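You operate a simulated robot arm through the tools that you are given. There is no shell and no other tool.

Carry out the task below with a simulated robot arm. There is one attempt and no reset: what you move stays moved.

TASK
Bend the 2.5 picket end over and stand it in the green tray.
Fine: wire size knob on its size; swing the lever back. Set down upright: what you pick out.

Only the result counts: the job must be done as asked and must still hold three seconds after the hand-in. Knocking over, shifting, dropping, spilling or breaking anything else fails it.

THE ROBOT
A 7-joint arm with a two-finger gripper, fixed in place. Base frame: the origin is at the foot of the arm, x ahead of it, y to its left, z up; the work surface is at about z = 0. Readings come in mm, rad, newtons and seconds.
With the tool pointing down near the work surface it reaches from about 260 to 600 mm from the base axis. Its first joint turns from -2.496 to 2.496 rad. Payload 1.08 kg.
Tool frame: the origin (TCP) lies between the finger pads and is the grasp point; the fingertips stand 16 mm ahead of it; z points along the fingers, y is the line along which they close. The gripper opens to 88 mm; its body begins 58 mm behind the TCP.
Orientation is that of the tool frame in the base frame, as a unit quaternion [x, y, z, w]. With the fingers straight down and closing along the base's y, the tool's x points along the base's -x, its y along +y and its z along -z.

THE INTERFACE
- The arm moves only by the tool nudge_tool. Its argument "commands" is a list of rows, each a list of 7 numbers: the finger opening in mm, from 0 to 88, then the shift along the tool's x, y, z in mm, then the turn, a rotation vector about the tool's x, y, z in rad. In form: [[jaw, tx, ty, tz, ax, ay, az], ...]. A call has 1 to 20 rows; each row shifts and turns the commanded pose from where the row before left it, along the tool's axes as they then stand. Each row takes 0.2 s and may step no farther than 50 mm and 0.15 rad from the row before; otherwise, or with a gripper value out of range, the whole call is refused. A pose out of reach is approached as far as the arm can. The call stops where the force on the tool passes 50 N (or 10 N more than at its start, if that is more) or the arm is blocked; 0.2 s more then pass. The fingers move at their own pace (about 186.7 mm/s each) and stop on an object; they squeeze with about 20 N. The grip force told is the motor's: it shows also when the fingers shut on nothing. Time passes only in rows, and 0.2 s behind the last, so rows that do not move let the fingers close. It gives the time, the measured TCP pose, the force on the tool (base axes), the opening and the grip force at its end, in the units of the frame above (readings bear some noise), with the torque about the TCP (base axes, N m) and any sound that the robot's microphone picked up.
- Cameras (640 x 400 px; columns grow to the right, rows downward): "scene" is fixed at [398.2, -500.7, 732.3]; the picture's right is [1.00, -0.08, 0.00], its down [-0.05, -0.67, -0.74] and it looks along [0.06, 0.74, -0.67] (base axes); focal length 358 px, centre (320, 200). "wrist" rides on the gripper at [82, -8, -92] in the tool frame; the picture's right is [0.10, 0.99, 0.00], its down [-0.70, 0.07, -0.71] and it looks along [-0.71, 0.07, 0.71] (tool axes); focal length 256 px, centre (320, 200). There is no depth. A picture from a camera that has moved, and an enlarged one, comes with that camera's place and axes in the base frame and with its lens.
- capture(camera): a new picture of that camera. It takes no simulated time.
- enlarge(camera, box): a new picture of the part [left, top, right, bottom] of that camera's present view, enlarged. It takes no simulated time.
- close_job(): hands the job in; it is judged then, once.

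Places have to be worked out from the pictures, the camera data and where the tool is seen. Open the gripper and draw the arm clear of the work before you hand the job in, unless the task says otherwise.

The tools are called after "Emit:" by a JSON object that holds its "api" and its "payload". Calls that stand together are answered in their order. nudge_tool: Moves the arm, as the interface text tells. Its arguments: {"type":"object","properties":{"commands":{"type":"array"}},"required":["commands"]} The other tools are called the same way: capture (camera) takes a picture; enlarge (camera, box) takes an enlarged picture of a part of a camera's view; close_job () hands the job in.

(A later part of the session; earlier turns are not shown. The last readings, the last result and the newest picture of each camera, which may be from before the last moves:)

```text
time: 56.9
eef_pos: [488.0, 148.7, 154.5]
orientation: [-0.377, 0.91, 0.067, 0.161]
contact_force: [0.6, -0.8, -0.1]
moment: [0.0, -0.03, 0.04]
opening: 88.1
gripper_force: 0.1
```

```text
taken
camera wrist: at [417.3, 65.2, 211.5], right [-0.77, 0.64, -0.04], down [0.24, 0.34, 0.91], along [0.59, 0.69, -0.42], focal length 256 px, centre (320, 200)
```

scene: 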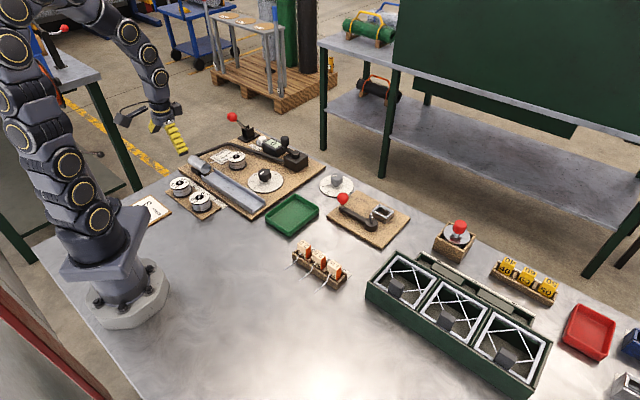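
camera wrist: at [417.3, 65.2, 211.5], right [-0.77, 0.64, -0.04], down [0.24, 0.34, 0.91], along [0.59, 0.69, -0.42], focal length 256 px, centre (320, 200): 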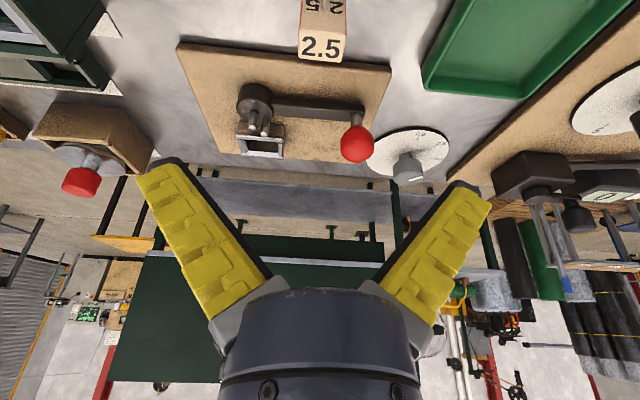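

Before gripping I make a dry run with this lean to check that the socket at (633, 208) is reachable and to view the pins.

Emit:
{"api": "nudge_tool", "payload": {"commands": [[88, -30.9, -15.2, 20.5, 0, 0, 0], [88, -30.9, -15.2, 20.5, 0, 0, 0], [88, -30.9, -15.2, 20.5, 0, 0, 0], [88, -30.9, -15.2, 20.5, 0, 0, 0], [88, 0, 0, 0, 0, 0, 0]]}}

Emit:
{"api": "capture", "payload": {"camera": "wrist"}}

Emit:
{"api": "enlarge", "payload": {"camera": "wrist", "box": [220, 0, 420, 125]}}

Emit:
{"api": "enlarge", "payload": {"camera": "scene", "box": [324, 150, 452, 230]}}

```text
time: 58.1
eef_pos: [634.7, 205.0, 117.6]
orientation: [-0.376, 0.91, 0.067, 0.161]
contact_force: [0.3, 0.2, 0.3]
moment: [-0.03, 0.03, 0.02]
opening: 88.1
gripper_force: 0.1
```

```text
taken
camera wrist: at [563.8, 122.1, 176.4], right [-0.77, 0.64, -0.04], down [0.24, 0.34, 0.91], along [0.59, 0.69, -0.42], focal length 256 px, centre (320, 200)
```

wrist: 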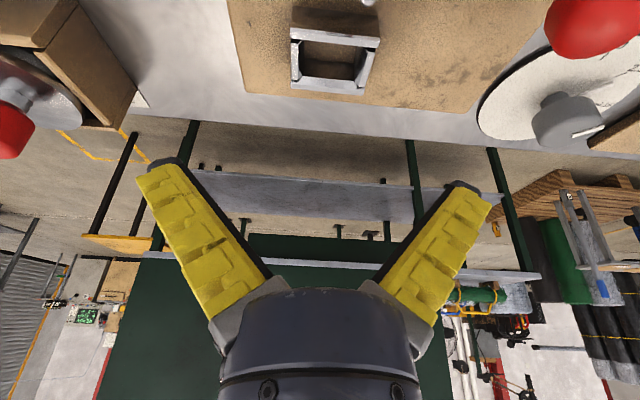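

```text
3.20 times, centred on (320, 62) of wrist
camera zoom: at [563.8, 122.1, 176.4], right [-0.77, 0.64, -0.04], down [0.24, 0.34, 0.91], along [0.59, 0.69, -0.42], focal length 819 px, centre (320, 640)
```

zoom: 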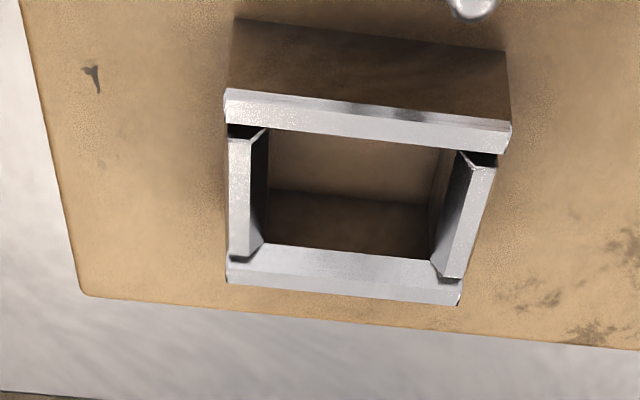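

```text
5.00 times, centred on (388, 190) of scene
camera zoom: at [398.2, -500.7, 732.3], right [1.0, -0.08, 0.0], down [-0.05, -0.67, -0.74], along [0.06, 0.74, -0.67], focal length 1792 px, centre (-20, 250)
```

zoom: 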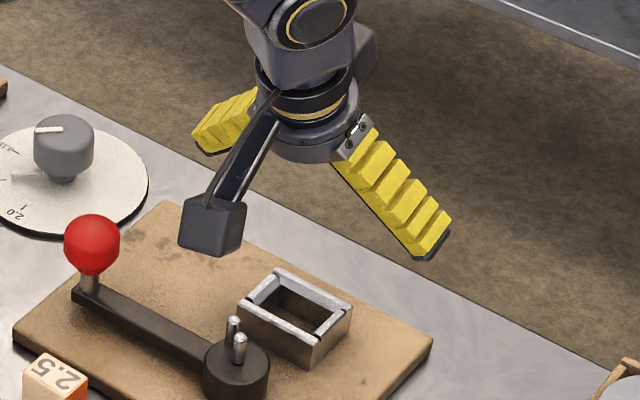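

The socket is reachable with this lean, and its hole centres at e-frame (300.3, 594.8), i.e. base (632.9, 208.2), roughly 35 × 26 mm with chamfered rims. I return over the block for the side grip.

Emit:
{"api": "nudge_tool", "payload": {"commands": [[88, 34.4, 16, -10.5, 0, 0, 0], [88, 34.4, 16, -10.5, 0, 0, 0], [88, 34.4, 16, -10.5, 0, 0, 0], [88, 34.4, 16, -10.5, 0, 0, 0], [88, 0, 0, 0, 0, 0, 0]]}}

Emit:
{"api": "capture", "payload": {"camera": "wrist"}}

Emit:
{"api": "enlarge", "payload": {"camera": "wrist", "box": [240, 20, 400, 120]}}

```text
time: 59.3
eef_pos: [485.6, 150.2, 110.6]
orientation: [-0.377, 0.909, 0.067, 0.161]
contact_force: [-0.6, 0.4, 0.4]
moment: [0.02, -0.02, -0.03]
opening: 88.2
gripper_force: 0.1
```

```text
taken
camera wrist: at [414.8, 67.6, 169.4], right [-0.77, 0.64, -0.04], down [0.24, 0.34, 0.91], along [0.59, 0.69, -0.42], focal length 256 px, centre (320, 200)
```

wrist: 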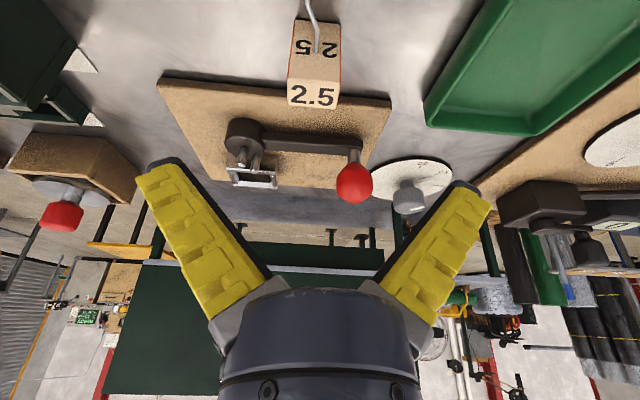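

```text
4.00 times, centred on (320, 70) of wrist
camera zoom: at [414.8, 67.6, 169.4], right [-0.77, 0.64, -0.04], down [0.24, 0.34, 0.91], along [0.59, 0.69, -0.42], focal length 1024 px, centre (320, 720)
```

zoom: 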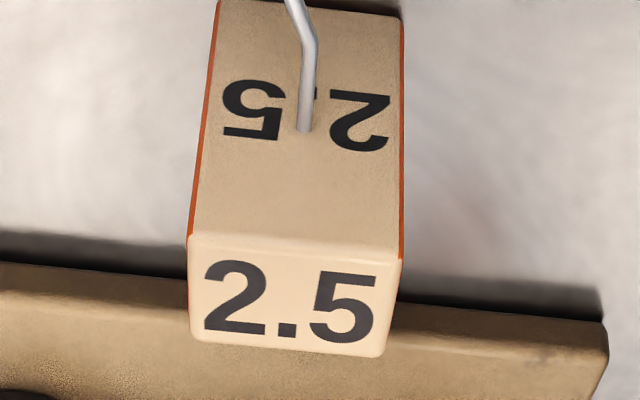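

The wire root is at the middle of the front face and the block centres at e-frame (243.5, 451.5), ~30 × 19 × 50 mm. I lower to TCP z≈46 with open fingers on its sides.

Emit:
{"api": "nudge_tool", "payload": {"commands": [[88, 10.2, -3.2, 30.6, 0, 0, 0], [88, 10.2, -3.1, 30.6, 0, 0, 0], [88, 0, 0, 0, 0, 0, 0], [60, 0, 0, 0, 0, 0, 0]]}}

Emit:
{"api": "capture", "payload": {"camera": "wrist"}}

Emit:
{"api": "enlarge", "payload": {"camera": "scene", "box": [300, 195, 396, 255]}}

```text
time: 60.3
eef_pos: [490.6, 148.9, 46.4]
orientation: [-0.376, 0.91, 0.067, 0.162]
contact_force: [-0.1, -0.8, 0.3]
moment: [-0.02, 0.02, 0.0]
opening: 63.9
gripper_force: 2.9
```

```text
taken
camera wrist: at [420.8, 65.1, 104.4], right [-0.77, 0.64, -0.04], down [0.24, 0.34, 0.91], along [0.59, 0.69, -0.42], focal length 256 px, centre (320, 200)
```

wrist: 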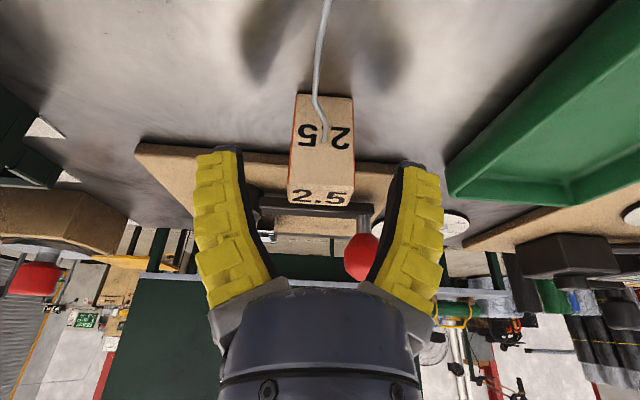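

```text
6.67 times, centred on (348, 225) of scene
camera zoom: at [398.2, -500.7, 732.3], right [1.0, -0.08, 0.0], down [-0.05, -0.67, -0.74], along [0.06, 0.74, -0.67], focal length 2390 px, centre (133, 33)
```

zoom: 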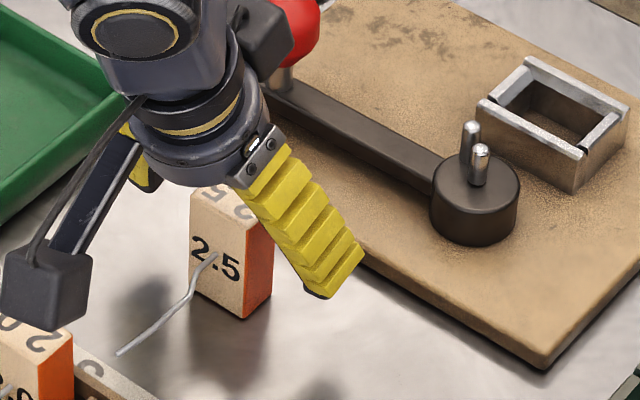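

Fingers straddle the block's sides with the camera well above the rack. I close.

Emit:
{"api": "nudge_tool", "payload": {"commands": [[40, 0, 0, 0, 0, 0, 0], [20, 0, 0, 0, 0, 0, 0], [15, 0, 0, 0, 0, 0, 0], [15, 0, 0, 0, 0, 0, 0]]}}

Emit:
{"api": "capture", "payload": {"camera": "wrist"}}

Emit:
{"api": "enlarge", "payload": {"camera": "scene", "box": [300, 195, 396, 255]}}

```text
time: 61.3
eef_pos: [492.6, 149.5, 47.4]
orientation: [-0.376, 0.91, 0.066, 0.162]
contact_force: [-2.0, 0.5, 14.4]
moment: [-0.09, 0.07, 0.01]
opening: 22.0
gripper_force: 19.9
```

```text
taken
camera wrist: at [421.3, 65.3, 105.0], right [-0.77, 0.64, -0.04], down [0.24, 0.34, 0.91], along [0.59, 0.69, -0.42], focal length 256 px, centre (320, 200)
```

wrist: 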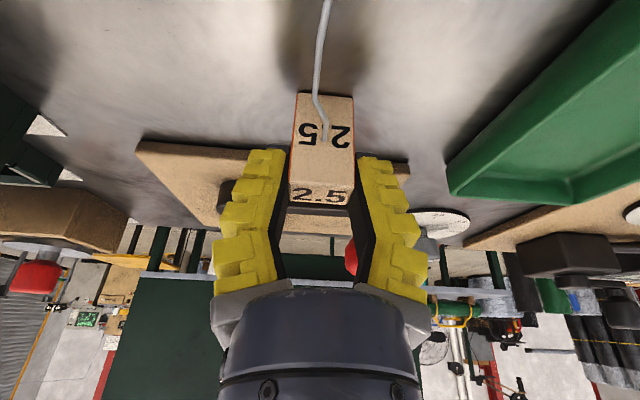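

```text
6.67 times, centred on (348, 225) of scene
camera zoom: at [398.2, -500.7, 732.3], right [1.0, -0.08, 0.0], down [-0.05, -0.67, -0.74], along [0.06, 0.74, -0.67], focal length 2390 px, centre (133, 33)
```

zoom: 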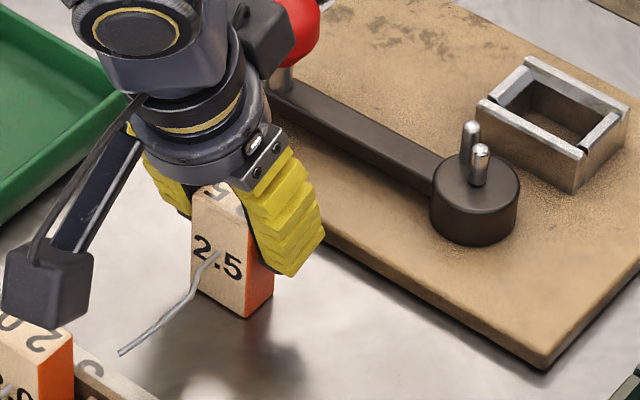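

Held at the sides (22 mm reading, 20 N). I lift it vertically by 60 mm and check that it stays upright.

Emit:
{"api": "nudge_tool", "payload": {"commands": [[15, -3.4, 0, -9.4, 0, 0, 0], [15, -6.9, 0, -18.8, 0, 0, 0], [15, -10.3, 0, -28.2, 0, 0, 0], [15, 0, 0, 0, 0, 0, 0]]}}

Emit:
{"api": "enlarge", "payload": {"camera": "wrist", "box": [220, 60, 420, 220]}}

Emit:
{"api": "enlarge", "payload": {"camera": "scene", "box": [300, 175, 396, 235]}}

```text
time: 62.3
eef_pos: [493.9, 146.4, 107.8]
orientation: [-0.376, 0.91, 0.067, 0.161]
contact_force: [0.4, 0.4, -0.3]
moment: [0.03, 0.0, 0.03]
opening: 21.0
gripper_force: 19.7
```

```text
2.50 times, centred on (320, 140) of wrist
camera zoom: at [422.9, 64.2, 165.2], right [-0.77, 0.64, -0.04], down [0.24, 0.34, 0.91], along [0.59, 0.69, -0.42], focal length 640 px, centre (320, 350)
```

zoom: 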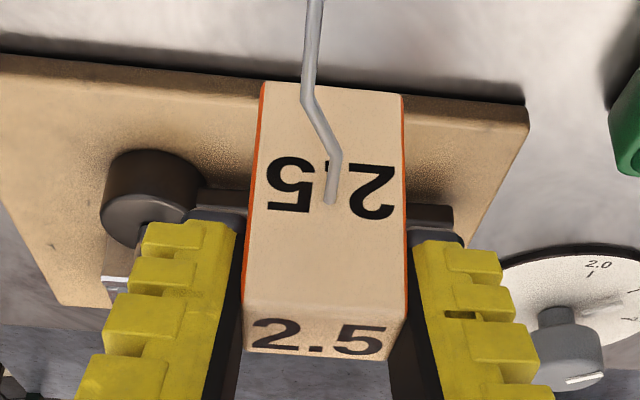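

```text
6.67 times, centred on (348, 205) of scene
camera zoom: at [398.2, -500.7, 732.3], right [1.0, -0.08, 0.0], down [-0.05, -0.67, -0.74], along [0.06, 0.74, -0.67], focal length 2390 px, centre (133, 167)
```

zoom: 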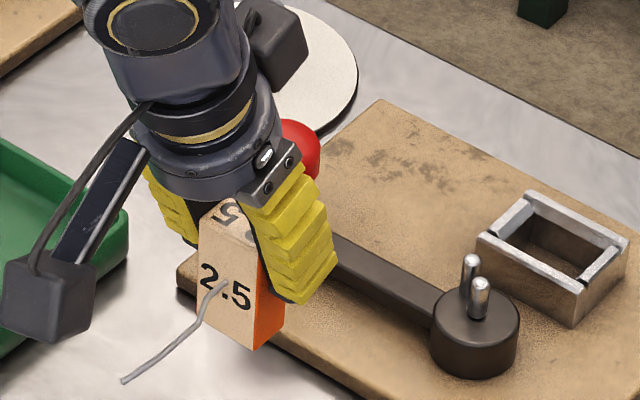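

The block hangs upright in the grip (edges consistent within half a degree), its centre ≈2.5 mm nearer than the TCP. I carry it over the socket at safe height.

Emit:
{"api": "nudge_tool", "payload": {"commands": [[15, -34.95, -13.9, 9.6, 0, 0, 0], [15, -34.95, -13.9, 9.6, 0, 0, 0], [15, -34.95, -13.9, 9.6, 0, 0, 0], [15, -34.95, -13.9, 9.6, 0, 0, 0], [15, 0, 0, 0, 0, 0, 0]]}}

Emit:
{"api": "capture", "payload": {"camera": "wrist"}}

Emit:
{"api": "enlarge", "payload": {"camera": "scene", "box": [324, 160, 420, 220]}}

```text
time: 63.5
eef_pos: [633.5, 207.9, 117.3]
orientation: [-0.376, 0.91, 0.067, 0.16]
contact_force: [-1.2, 0.4, -2.0]
moment: [0.0, 0.02, -0.02]
opening: 22.2
gripper_force: 19.5
```

```text
taken
camera wrist: at [563.4, 125.7, 176.8], right [-0.77, 0.64, -0.03], down [0.24, 0.34, 0.91], along [0.59, 0.69, -0.42], focal length 256 px, centre (320, 200)
```

wrist: 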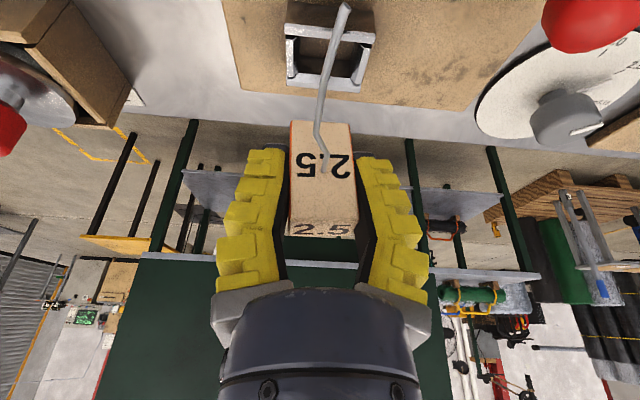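

```text
6.67 times, centred on (372, 190) of scene
camera zoom: at [398.2, -500.7, 732.3], right [1.0, -0.08, 0.0], down [-0.05, -0.67, -0.74], along [0.06, 0.74, -0.67], focal length 2390 px, centre (-27, 267)
```

zoom: 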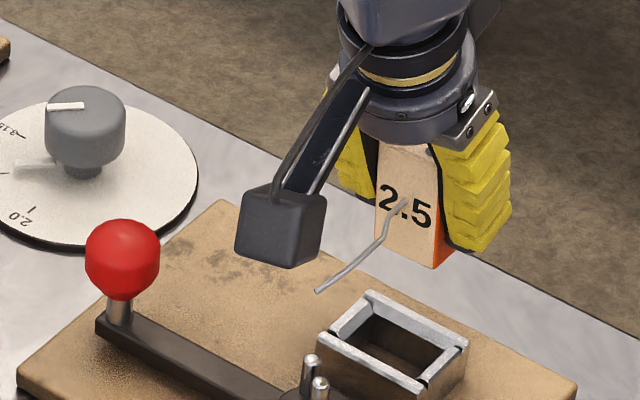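

The block seems to have shifted in the grip during the travel; I zoom in to measure its pose.

Emit:
{"api": "enlarge", "payload": {"camera": "wrist", "box": [220, 80, 420, 240]}}

Emit:
{"api": "enlarge", "payload": {"camera": "scene", "box": [356, 165, 420, 205]}}

```text
2.50 times, centred on (320, 160) of wrist
camera zoom: at [563.4, 125.7, 176.8], right [-0.77, 0.64, -0.03], down [0.24, 0.34, 0.91], along [0.59, 0.69, -0.42], focal length 640 px, centre (320, 300)
```

zoom: 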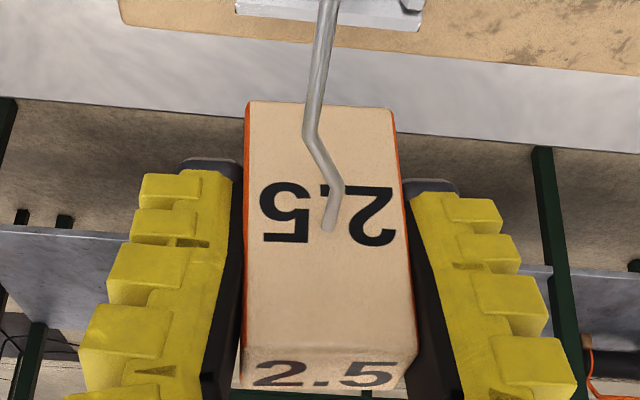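

```text
10.00 times, centred on (388, 185) of scene
camera zoom: at [398.2, -500.7, 732.3], right [1.0, -0.08, 0.0], down [-0.05, -0.67, -0.74], along [0.06, 0.74, -0.67], focal length 3585 px, centre (-360, 350)
```

zoom: 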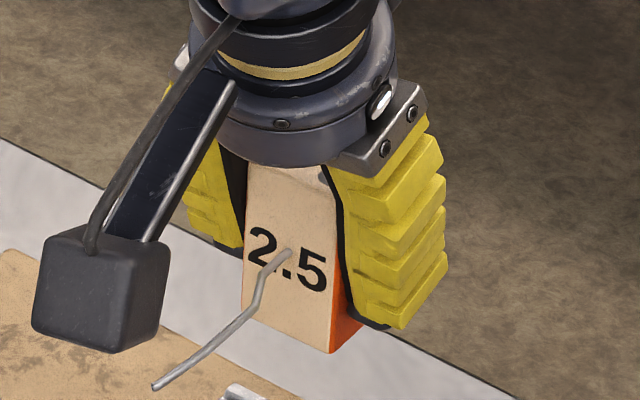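

The block is still upright but sits about 16 mm higher in the fingers than before. I wait a moment to see whether it is still creeping.

Emit:
{"api": "nudge_tool", "payload": {"commands": [[15, 0, 0, 0, 0, 0, 0], [15, 0, 0, 0, 0, 0, 0]]}}

Emit:
{"api": "enlarge", "payload": {"camera": "wrist", "box": [220, 80, 420, 240]}}

```text
time: 64.1
eef_pos: [633.6, 208.5, 118.2]
orientation: [-0.376, 0.91, 0.067, 0.161]
contact_force: [0.4, -0.1, 0.0]
moment: [-0.02, 0.02, -0.02]
opening: 22.1
gripper_force: 20.0
```

```text
2.50 times, centred on (320, 160) of wrist
camera zoom: at [563.6, 125.7, 176.9], right [-0.77, 0.64, -0.04], down [0.24, 0.34, 0.91], along [0.59, 0.69, -0.42], focal length 640 px, centre (320, 300)
```

zoom: 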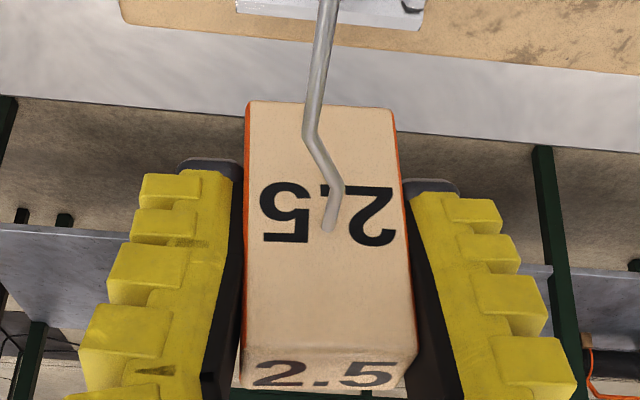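

It is stable now: upright, centred on the TCP, bottom 28 mm below the TCP. I descend to TCP z≈62 so the block bottom is just above the rim, and check the alignment of block to hole and wire to pins.

Emit:
{"api": "nudge_tool", "payload": {"commands": [[15, 9.6, -0.4, 26.4, 0, 0, 0], [15, 9.6, -0.4, 26.4, 0, 0, 0], [15, 0, 0, 0, 0, 0, 0]]}}

Emit:
{"api": "capture", "payload": {"camera": "wrist"}}

Emit:
{"api": "enlarge", "payload": {"camera": "wrist", "box": [220, 0, 420, 160]}}

Emit:
{"api": "enlarge", "payload": {"camera": "scene", "box": [340, 175, 420, 225]}}

```text
time: 64.9
eef_pos: [632.2, 210.3, 61.2]
orientation: [-0.376, 0.91, 0.066, 0.161]
contact_force: [0.1, 0.1, -0.4]
moment: [0.01, -0.02, 0.01]
opening: 21.5
gripper_force: 20.4
```

```text
taken
camera wrist: at [561.7, 127.6, 118.7], right [-0.77, 0.64, -0.04], down [0.24, 0.34, 0.91], along [0.59, 0.69, -0.42], focal length 256 px, centre (320, 200)
```

wrist: 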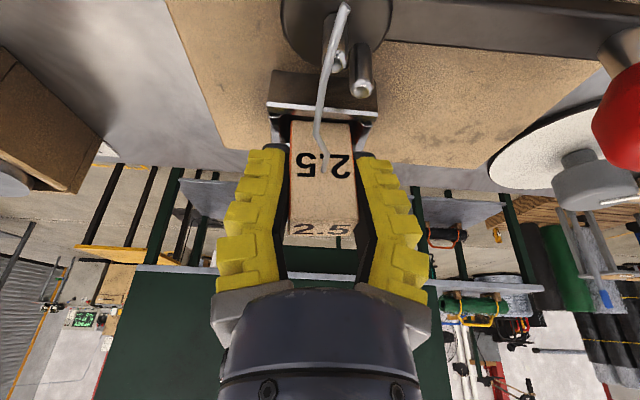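

```text
2.50 times, centred on (320, 80) of wrist
camera zoom: at [561.7, 127.6, 118.7], right [-0.77, 0.64, -0.04], down [0.24, 0.34, 0.91], along [0.59, 0.69, -0.42], focal length 640 px, centre (320, 500)
```

zoom: 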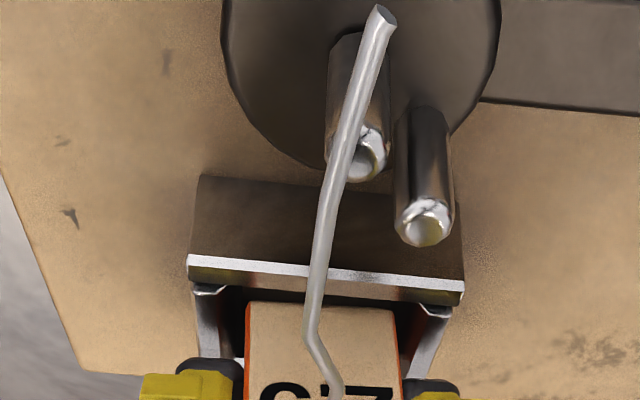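

```text
8.00 times, centred on (380, 200) of scene
camera zoom: at [398.2, -500.7, 732.3], right [1.0, -0.08, 0.0], down [-0.05, -0.67, -0.74], along [0.06, 0.74, -0.67], focal length 2868 px, centre (-160, 200)
```

zoom: 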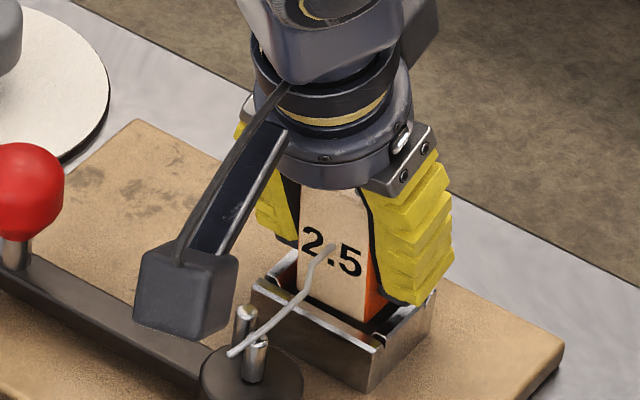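

The block's bottom is at the rim and centred in the hole, but it is rolled ~3.6° in the grip and the wire would come down on top of the centre pin (offset only ~2.8 mm). I roll the tool 0.063 rad to make the block upright and shift 3.3 mm toward +e1 so the wire clears the pin on its outer side.

Emit:
{"api": "nudge_tool", "payload": {"commands": [[15, 0, 0, -2, 0, 0, 0], [15, 0, -3.3, 0, -0.0592, 0, 0.0216], [15, 0, 0, 0, 0, 0, 0]]}}

Emit:
{"api": "enlarge", "payload": {"camera": "wrist", "box": [220, 0, 420, 160]}}

Emit:
{"api": "enlarge", "payload": {"camera": "wrist", "box": [220, 100, 420, 260]}}

Emit:
{"api": "enlarge", "payload": {"camera": "scene", "box": [348, 185, 412, 225]}}

```text
time: 65.7
eef_pos: [626.4, 206.3, 65.2]
orientation: [-0.37, 0.912, 0.095, 0.15]
contact_force: [0.4, -1.1, 3.0]
moment: [-0.02, 0.03, 0.0]
opening: 21.7
gripper_force: 20.1
out of reach, approached as far as the arm can: row 2
```

```text
2.50 times, centred on (320, 80) of wrist
camera zoom: at [558.3, 120.3, 122.5], right [-0.77, 0.64, 0.03], down [0.28, 0.3, 0.91], along [0.57, 0.71, -0.41], focal length 640 px, centre (320, 500)
```

zoom: 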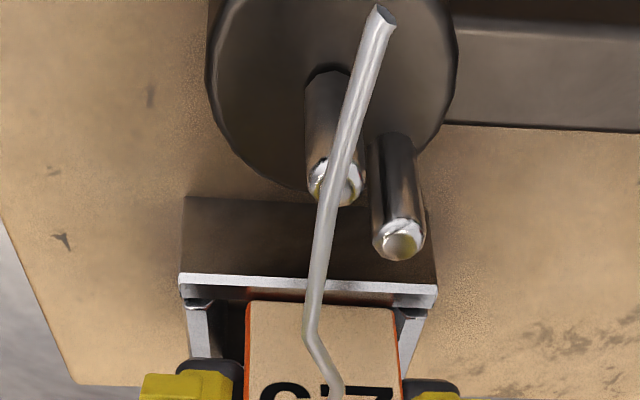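

```text
2.50 times, centred on (320, 180) of wrist
camera zoom: at [558.3, 120.3, 122.5], right [-0.77, 0.64, 0.03], down [0.28, 0.3, 0.91], along [0.57, 0.71, -0.41], focal length 640 px, centre (320, 250)
```

zoom: 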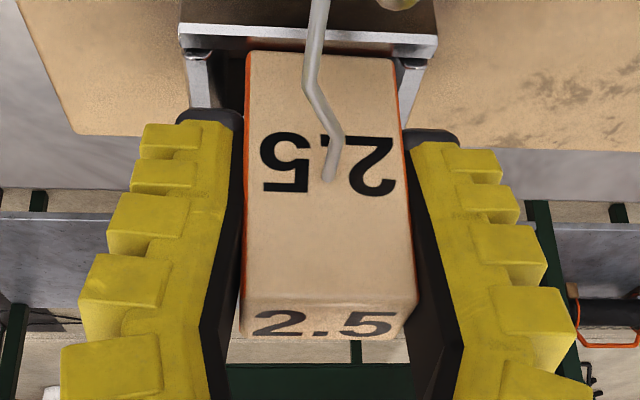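

```text
10.00 times, centred on (380, 205) of scene
camera zoom: at [398.2, -500.7, 732.3], right [1.0, -0.08, 0.0], down [-0.05, -0.67, -0.74], along [0.06, 0.74, -0.67], focal length 3585 px, centre (-280, 150)
```

zoom: 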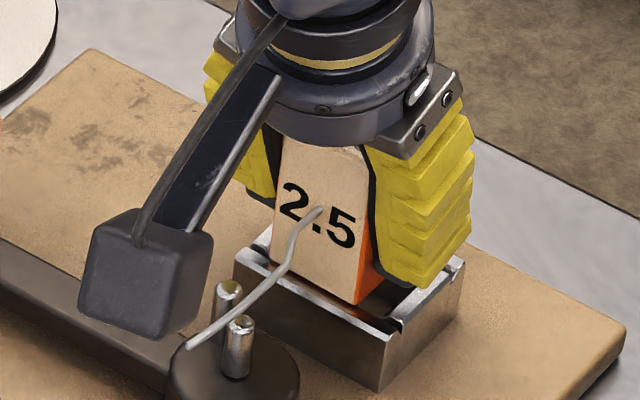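

Adding the roll hit the reach limit and pulled the tool back ~7 mm. I lean 0.06 rad further outward to regain reach (the hole's clearance tolerates that small pitch) and shift so that block and wire line up.

Emit:
{"api": "nudge_tool", "payload": {"commands": [[15, 0, 0, 0, 0, -0.06, 0], [15, -4.7, -3.2, 1.8, 0, 0, 0], [15, 0, 0, 0, 0, 0, 0]]}}

Emit:
{"api": "enlarge", "payload": {"camera": "wrist", "box": [220, 0, 420, 160]}}

Emit:
{"api": "enlarge", "payload": {"camera": "scene", "box": [348, 185, 412, 225]}}

```text
time: 66.5
eef_pos: [633.6, 207.3, 65.9]
orientation: [-0.368, 0.907, 0.106, 0.176]
contact_force: [0.5, -0.3, 0.5]
moment: [0.02, 0.02, 0.02]
opening: 21.5
gripper_force: 20.0
```

```text
2.50 times, centred on (320, 80) of wrist
camera zoom: at [562.4, 119.1, 116.4], right [-0.77, 0.64, 0.02], down [0.25, 0.26, 0.93], along [0.59, 0.72, -0.36], focal length 640 px, centre (320, 500)
```

zoom: 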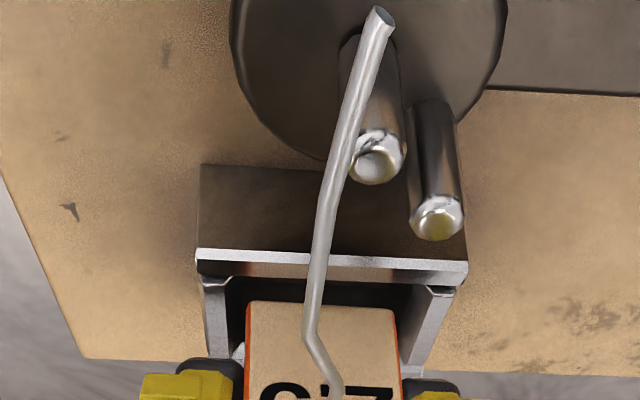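

```text
10.00 times, centred on (380, 205) of scene
camera zoom: at [398.2, -500.7, 732.3], right [1.0, -0.08, 0.0], down [-0.05, -0.67, -0.74], along [0.06, 0.74, -0.67], focal length 3585 px, centre (-280, 150)
```

zoom: 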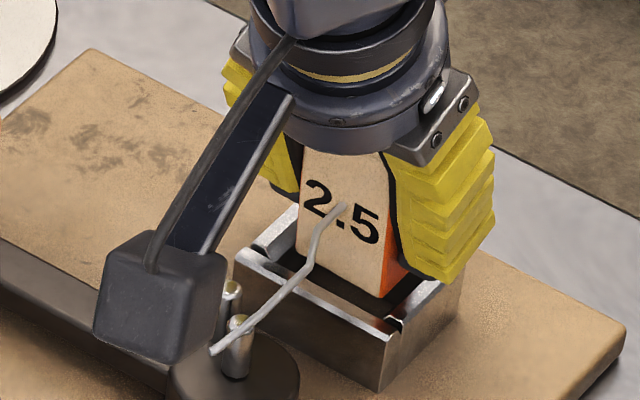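

The wire now passes clear on the outer side of the centre pin (6 mm offset) and the block's bottom is over the hole. I lower 12 mm straight down into the chamfered socket in small steps.

Emit:
{"api": "nudge_tool", "payload": {"commands": [[15, 1.66, -0.26, 3.8, 0, 0, 0], [15, 1.66, -0.26, 3.8, 0, 0, 0], [15, 1.66, -0.26, 3.8, 0, 0, 0], [15, 0, 0, 0, 0, 0, 0]]}}

Emit:
{"api": "enlarge", "payload": {"camera": "wrist", "box": [220, 0, 420, 160]}}

Emit:
{"api": "enlarge", "payload": {"camera": "scene", "box": [348, 185, 412, 225]}}

```text
time: 67.5
eef_pos: [633.3, 206.4, 53.7]
orientation: [-0.368, 0.906, 0.107, 0.178]
contact_force: [-0.5, 0.5, 2.7]
moment: [-0.04, -0.07, 0.03]
opening: 21.7
gripper_force: 20.0
```

```text
2.50 times, centred on (320, 80) of wrist
camera zoom: at [562.5, 119.1, 103.7], right [-0.77, 0.64, 0.02], down [0.24, 0.26, 0.93], along [0.59, 0.72, -0.36], focal length 640 px, centre (320, 500)
```

zoom: 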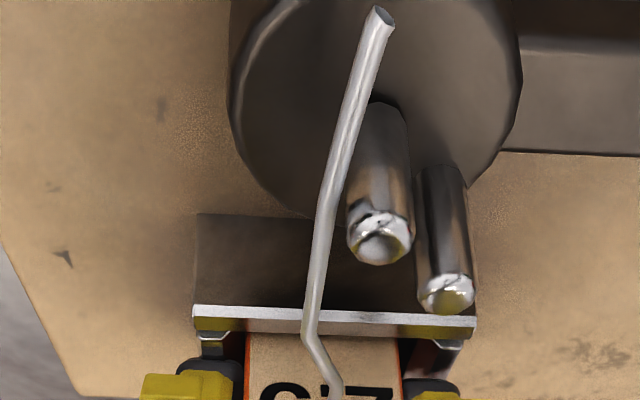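

```text
10.00 times, centred on (380, 205) of scene
camera zoom: at [398.2, -500.7, 732.3], right [1.0, -0.08, 0.0], down [-0.05, -0.67, -0.74], along [0.06, 0.74, -0.67], focal length 3585 px, centre (-280, 150)
```

zoom: 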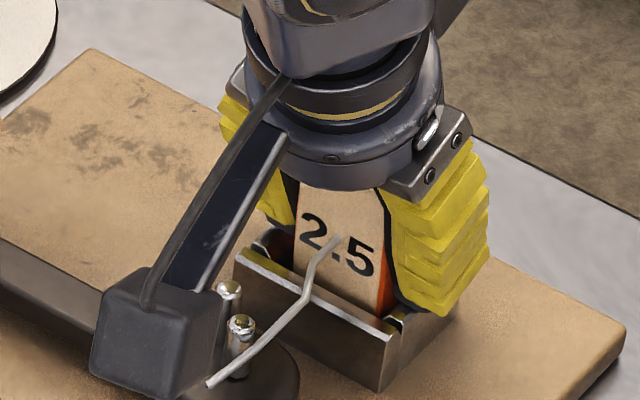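

The block is in the hole and the wire is beside the centre pin with almost no contact force. I open the fingers so it settles down into the socket.

Emit:
{"api": "nudge_tool", "payload": {"commands": [[26, 0, 0, 0, 0, 0, 0], [34, 0, 0, 0, 0, 0, 0], [50, 0, 0, 0, 0, 0, 0], [50, 0, 0, 0, 0, 0, 0]]}}

Emit:
{"api": "capture", "payload": {"camera": "wrist"}}

Emit:
{"api": "enlarge", "payload": {"camera": "wrist", "box": [220, 0, 420, 160]}}

Emit:
{"api": "enlarge", "payload": {"camera": "scene", "box": [348, 185, 412, 225]}}

```text
time: 68.5
eef_pos: [634.0, 205.7, 53.4]
orientation: [-0.368, 0.906, 0.107, 0.178]
contact_force: [0.2, -0.6, -0.5]
moment: [-0.01, 0.01, -0.01]
opening: 54.2
gripper_force: 3.4
```

```text
taken
camera wrist: at [562.2, 119.0, 103.4], right [-0.77, 0.64, 0.02], down [0.25, 0.26, 0.93], along [0.59, 0.72, -0.36], focal length 256 px, centre (320, 200)
```

wrist: 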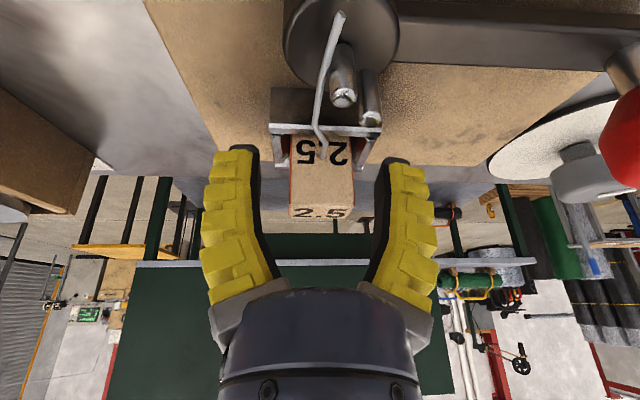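

```text
2.50 times, centred on (320, 80) of wrist
camera zoom: at [562.2, 119.0, 103.4], right [-0.77, 0.64, 0.02], down [0.25, 0.26, 0.93], along [0.59, 0.72, -0.36], focal length 640 px, centre (320, 500)
```

zoom: 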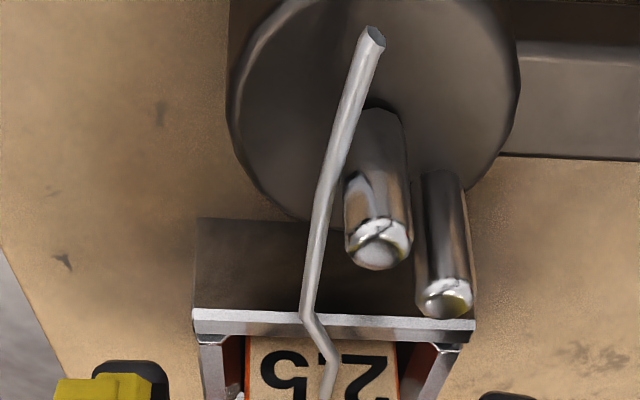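

```text
10.00 times, centred on (380, 205) of scene
camera zoom: at [398.2, -500.7, 732.3], right [1.0, -0.08, 0.0], down [-0.05, -0.67, -0.74], along [0.06, 0.74, -0.67], focal length 3585 px, centre (-280, 150)
```

zoom: 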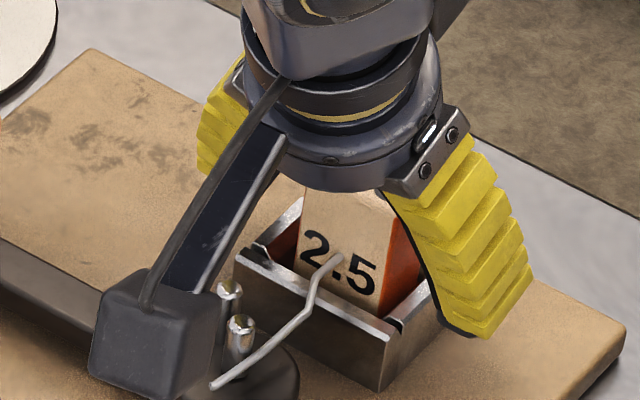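

The block has dropped into the socket. I open fully and lift the hand straight up to inspect the seat and the wire.

Emit:
{"api": "nudge_tool", "payload": {"commands": [[88, 0, 0, 0, 0, 0, 0], [88, -11.9, 1.9, -27.5, 0, 0, 0], [88, -11.9, 1.9, -27.5, 0, 0, 0], [88, -11.9, 1.9, -27.5, 0, 0, 0], [88, 0, 0, 0, 0, 0, 0]]}}

Emit:
{"api": "capture", "payload": {"camera": "wrist"}}

Emit:
{"api": "enlarge", "payload": {"camera": "wrist", "box": [240, 0, 400, 100]}}

Emit:
{"api": "enlarge", "payload": {"camera": "scene", "box": [348, 185, 412, 225]}}

```text
time: 69.7
eef_pos: [632.6, 206.5, 141.9]
orientation: [-0.368, 0.907, 0.106, 0.177]
contact_force: [1.1, -0.6, 0.1]
moment: [0.0, -0.01, 0.01]
opening: 88.1
gripper_force: 0.1
```

```text
taken
camera wrist: at [561.6, 118.9, 192.0], right [-0.77, 0.64, 0.02], down [0.25, 0.26, 0.93], along [0.59, 0.72, -0.36], focal length 256 px, centre (320, 200)
```

wrist: 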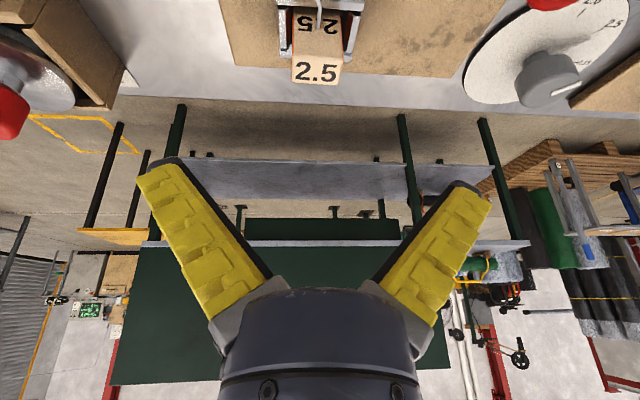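

```text
4.00 times, centred on (320, 50) of wrist
camera zoom: at [561.6, 118.9, 192.0], right [-0.77, 0.64, 0.02], down [0.25, 0.26, 0.93], along [0.59, 0.72, -0.36], focal length 1024 px, centre (320, 800)
```

zoom: 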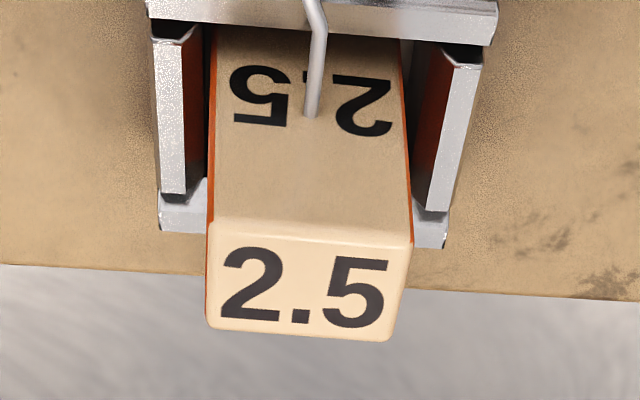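

```text
10.00 times, centred on (380, 205) of scene
camera zoom: at [398.2, -500.7, 732.3], right [1.0, -0.08, 0.0], down [-0.05, -0.67, -0.74], along [0.06, 0.74, -0.67], focal length 3585 px, centre (-280, 150)
```

zoom: 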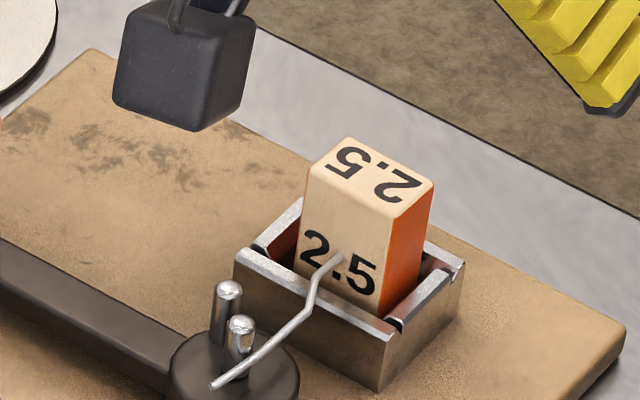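

The 2.5 block is seated upright with its wire lying at z≈38 over the rim, beside the centre pin. I now withdraw, straighten the tool, and yaw to -45° over the lever's ball.

Emit:
{"api": "nudge_tool", "payload": {"commands": [[88, 12.8, 31.4, -18, 0, 0, 0], [88, 12.8, 31.4, -18, 0, 0, 0], [88, 12.8, 31.4, -18, 0, 0, 0], [88, 0, 0, 0, 0.0215, 0.1363, 0], [88, 0, 0, 0, 0.0215, 0.1363, 0], [88, 0, 0, 0, 0.0215, 0.1363, 0], [88, 0, 0, 0, 0, 0, 0.1428], [88, 0, 0, 0, 0, 0, 0.1428], [88, 0, 0, 0, 0, 0, 0.1428], [88, 0, 0, 0, 0, 0, 0.1428], [88, 0, 0, 0, 0, 0, 0.1428], [88, 0, 0, 0, 0, 0, 0.1428], [88, 0, 0, 0, 0, 0, 0.1428], [88, 0, 0, 0, 0, 0, 0.1428], [88, 0, 0, 0, 0, 0, 0.1428], [88, 0, 0, 0, 0, 0, 0.1428], [88, 0, 0, 0, 0, 0, 0.1428], [88, 0, 0, 0, 0, 0, 0]]}}

Emit:
{"api": "capture", "payload": {"camera": "wrist"}}

Emit:
{"api": "enlarge", "payload": {"camera": "wrist", "box": [260, 20, 420, 180]}}

```text
time: 73.5
eef_pos: [527.8, 231.7, 183.3]
orientation: [0.39, 0.921, 0.0, 0.0]
contact_force: [-0.1, 0.0, 0.6]
moment: [-0.02, 0.01, 0.01]
opening: 88.1
gripper_force: 0.0
```

```text
taken
camera wrist: at [465.6, 283.1, 274.6], right [0.64, 0.77, 0.0], down [0.54, -0.45, 0.71], along [0.54, -0.46, -0.7], focal length 256 px, centre (320, 200)
```

wrist: 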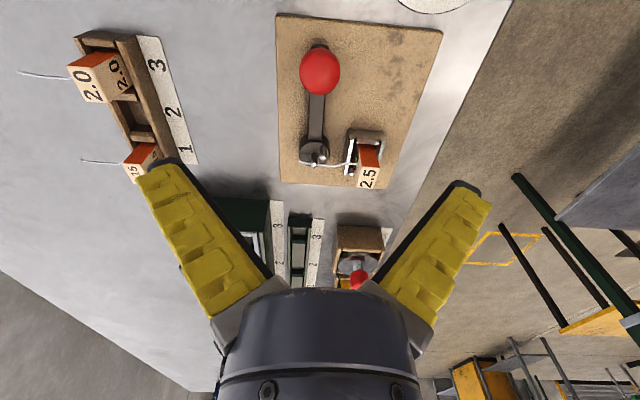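

```text
2.50 times, centred on (340, 100) of wrist
camera zoom: at [465.6, 283.1, 274.6], right [0.64, 0.77, 0.0], down [0.54, -0.45, 0.71], along [0.54, -0.46, -0.7], focal length 640 px, centre (270, 450)
```

zoom: 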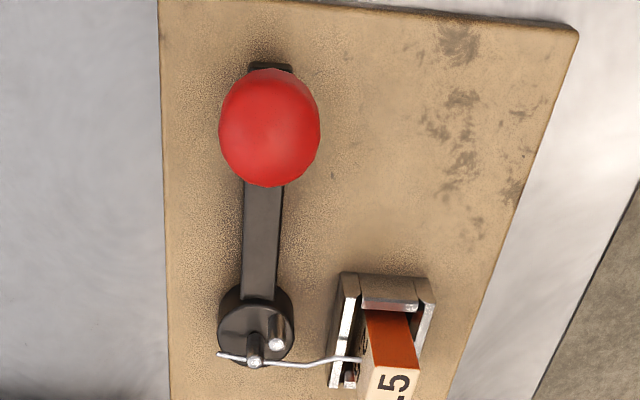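

I zoom on the pins and wire from here to confirm how the wire lies before swinging the lever.

Emit:
{"api": "enlarge", "payload": {"camera": "wrist", "box": [295, 135, 375, 185]}}

Emit:
{"api": "enlarge", "payload": {"camera": "scene", "box": [352, 195, 392, 220]}}

```text
8.00 times, centred on (335, 160) of wrist
camera zoom: at [465.6, 283.1, 274.6], right [0.64, 0.77, 0.0], down [0.54, -0.45, 0.71], along [0.54, -0.46, -0.7], focal length 2048 px, centre (200, 520)
```

zoom: 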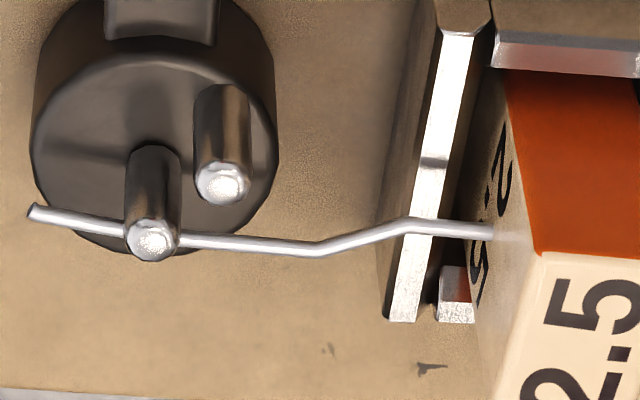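

```text
16.00 times, centred on (372, 208) of scene
camera zoom: at [398.2, -500.7, 732.3], right [1.0, -0.08, 0.0], down [-0.05, -0.67, -0.74], along [0.06, 0.74, -0.67], focal length 5736 px, centre (-512, 80)
```

zoom: 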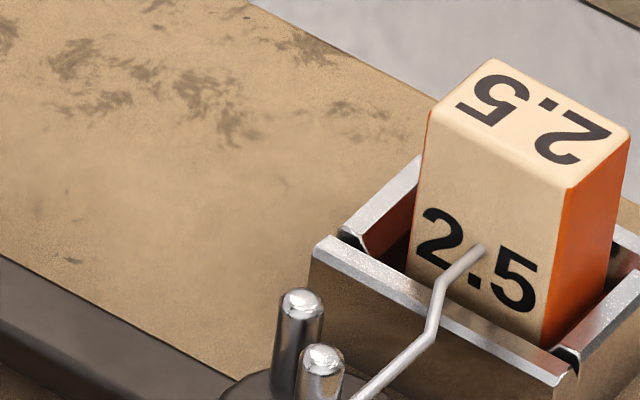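

With the socket's play the wire can only lie on this side of the centre pin, so the seat is as the jig allows. I lower the open fingers over the ball for the bending stroke.

Emit:
{"api": "nudge_tool", "payload": {"commands": [[88, 3.1, -0.5, 41.8, 0, 0, 0], [88, 3.1, -0.5, 41.8, 0, 0, 0], [88, 3.1, -0.5, 41.7, 0, 0, 0], [60, 0, 0, 0, 0, 0, 0], [35, 0, 0, 0, 0, 0, 0], [35, 0, 0, 0, 0, 0, 0]]}}

Emit:
{"api": "capture", "payload": {"camera": "wrist"}}

```text
time: 74.9
eef_pos: [522.2, 234.8, 52.0]
orientation: [0.389, 0.921, 0.001, 0.001]
contact_force: [0.1, 0.5, 0.5]
moment: [0.02, -0.01, 0.02]
opening: 39.8
gripper_force: 3.9
```

```text
taken
camera wrist: at [458.7, 286.5, 143.3], right [0.64, 0.77, 0.0], down [0.54, -0.45, 0.71], along [0.54, -0.45, -0.7], focal length 256 px, centre (320, 200)
```

wrist: 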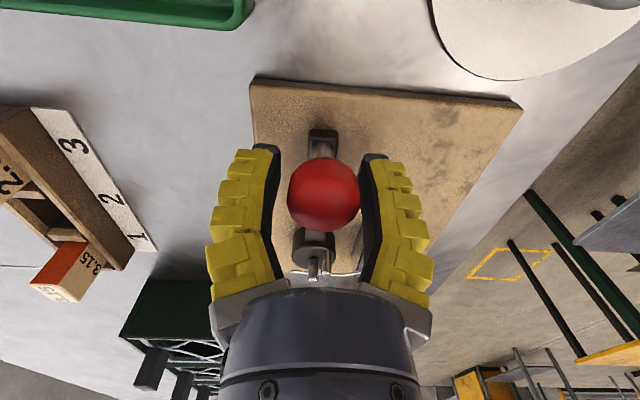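

The ball is caged closely. I raise 4 mm and swing the lever counter-clockwise by 1.0 rad, then look at the wire.

Emit:
{"api": "nudge_tool", "payload": {"commands": [[35, 0, 0, -4, 0, 0, 0], [35, -0.5, -10, 0, 0, 0, -0.1], [35, -0.5, -10, 0, 0, 0, -0.1], [35, -0.5, -10, 0, 0, 0, -0.1], [35, -0.5, -10, 0, 0, 0, -0.1], [35, -0.5, -10, 0, 0, 0, -0.1], [35, -0.5, -10, 0, 0, 0, -0.1], [35, -0.5, -10, 0, 0, 0, -0.1], [35, -0.5, -10, 0, 0, 0, -0.1], [35, -0.5, -10, 0, 0, 0, -0.1], [35, -0.5, -10, 0, 0, 0, -0.1], [35, 0, 0, 0, 0, 0, 0]]}}

Emit:
{"api": "enlarge", "payload": {"camera": "wrist", "box": [240, 180, 400, 290]}}

Emit:
{"api": "enlarge", "payload": {"camera": "scene", "box": [340, 185, 404, 225]}}

```text
time: 77.5
eef_pos: [490.6, 145.7, 61.5]
orientation: [-0.101, 0.995, 0.0, -0.001]
contact_force: [-1.4, 5.9, 1.8]
moment: [0.05, -0.06, 0.02]
opening: 44.7
gripper_force: 7.2
```

```text
3.64 times, centred on (320, 235) of wrist
camera zoom: at [412.7, 120.8, 152.7], right [-0.3, 0.95, 0.0], down [0.67, 0.21, 0.71], along [0.68, 0.21, -0.71], focal length 931 px, centre (320, 73)
```

zoom: 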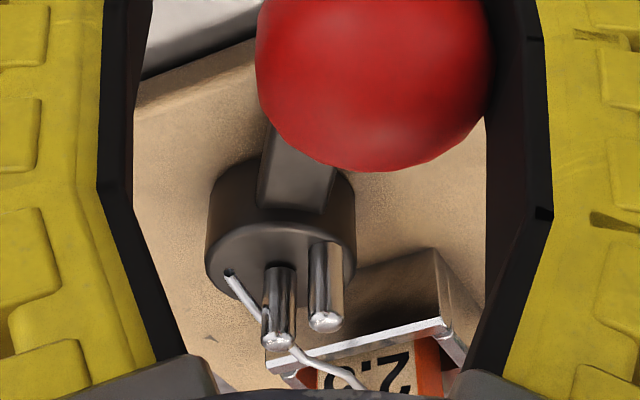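

```text
10.00 times, centred on (372, 205) of scene
camera zoom: at [398.2, -500.7, 732.3], right [1.0, -0.08, 0.0], down [-0.05, -0.67, -0.74], along [0.06, 0.74, -0.67], focal length 3585 px, centre (-200, 150)
```

zoom: 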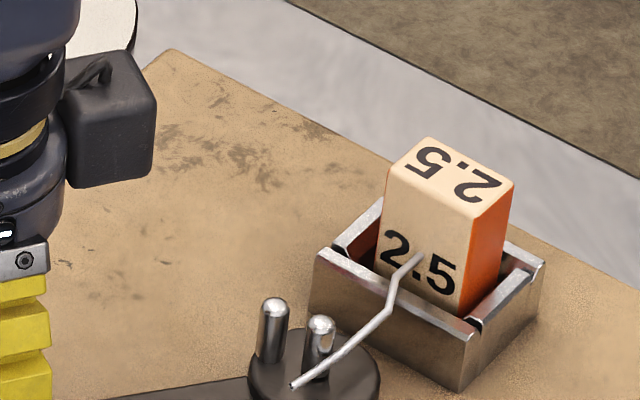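

No bend yet at about 1 rad, but the lever now gives some resistance. I continue 0.7 rad.

Emit:
{"api": "nudge_tool", "payload": {"commands": [[35, -0.5, -10, 0, 0, 0, -0.1], [35, -0.5, -10, 0, 0, 0, -0.1], [35, -0.5, -10, 0, 0, 0, -0.1], [35, -0.5, -10, 0, 0, 0, -0.1], [35, -0.5, -10, 0, 0, 0, -0.1], [35, -0.5, -10, 0, 0, 0, -0.1], [35, -0.5, -10, 0, 0, 0, -0.1], [35, 0, 0, 0, 0, 0, 0]]}}

Emit:
{"api": "enlarge", "payload": {"camera": "wrist", "box": [240, 180, 400, 290]}}

Emit:
{"api": "enlarge", "payload": {"camera": "scene", "box": [340, 185, 404, 225]}}

```text
time: 79.3
eef_pos: [527.9, 85.7, 60.5]
orientation: [-0.436, 0.9, 0.0, 0.0]
contact_force: [-7.7, 0.7, 0.7]
moment: [0.02, 0.04, 0.11]
opening: 44.9
gripper_force: 7.3
```

```text
3.64 times, centred on (320, 235) of wrist
camera zoom: at [484.1, 15.0, 152.1], right [-0.84, 0.54, 0.0], down [0.38, 0.59, 0.71], along [0.38, 0.6, -0.71], focal length 931 px, centre (320, 73)
```

zoom: 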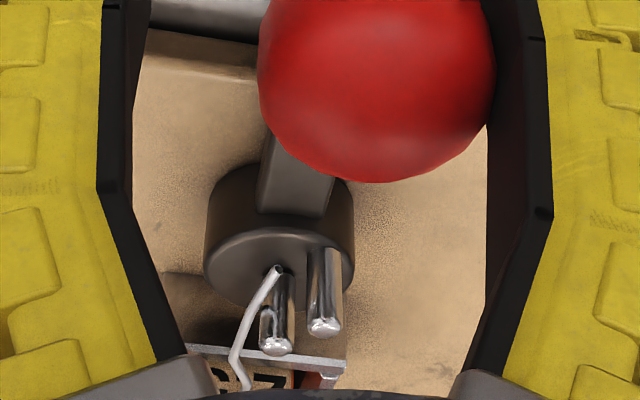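

```text
10.00 times, centred on (372, 205) of scene
camera zoom: at [398.2, -500.7, 732.3], right [1.0, -0.08, 0.0], down [-0.05, -0.67, -0.74], along [0.06, 0.74, -0.67], focal length 3585 px, centre (-200, 150)
```

zoom: 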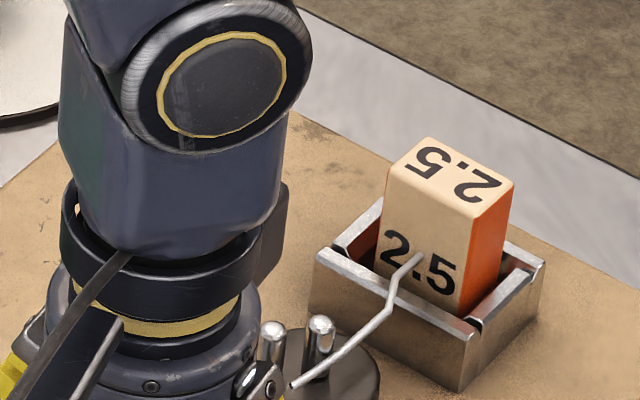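

There is now a steady ~8 N resistance that was absent in the empty swing, so the jig is working the wire. I continue to the end stop.

Emit:
{"api": "nudge_tool", "payload": {"commands": [[35, -0.5, -10, 0, 0, 0, -0.1], [35, -0.5, -10, 0, 0, 0, -0.1], [35, -0.5, -10, 0, 0, 0, -0.1], [35, -0.5, -10, 0, 0, 0, -0.1], [35, 0, 0, 0, 0, 0, 0]]}}

Emit:
{"api": "enlarge", "payload": {"camera": "wrist", "box": [240, 180, 400, 290]}}

Emit:
{"api": "enlarge", "payload": {"camera": "scene", "box": [340, 185, 404, 225]}}

```text
time: 80.5
eef_pos: [563.8, 69.0, 63.2]
orientation: [-0.606, 0.796, 0.0, 0.002]
contact_force: [-0.2, 0.8, -0.1]
moment: [0.01, 0.0, -0.01]
opening: 40.0
gripper_force: 3.7
```

```text
3.64 times, centred on (320, 235) of wrist
camera zoom: at [549.6, -12.3, 153.0], right [-0.99, 0.17, 0.0], down [0.12, 0.69, 0.71], along [0.12, 0.7, -0.7], focal length 931 px, centre (320, 73)
```

zoom: 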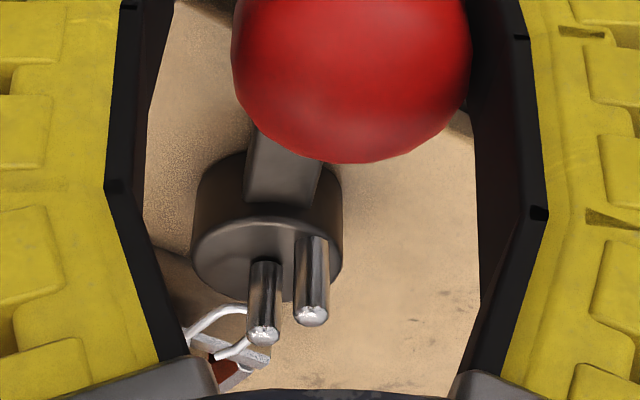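

```text
10.00 times, centred on (372, 205) of scene
camera zoom: at [398.2, -500.7, 732.3], right [1.0, -0.08, 0.0], down [-0.05, -0.67, -0.74], along [0.06, 0.74, -0.67], focal length 3585 px, centre (-200, 150)
```

zoom: 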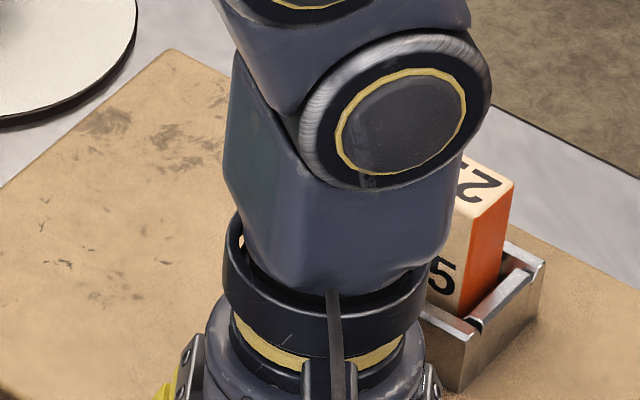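

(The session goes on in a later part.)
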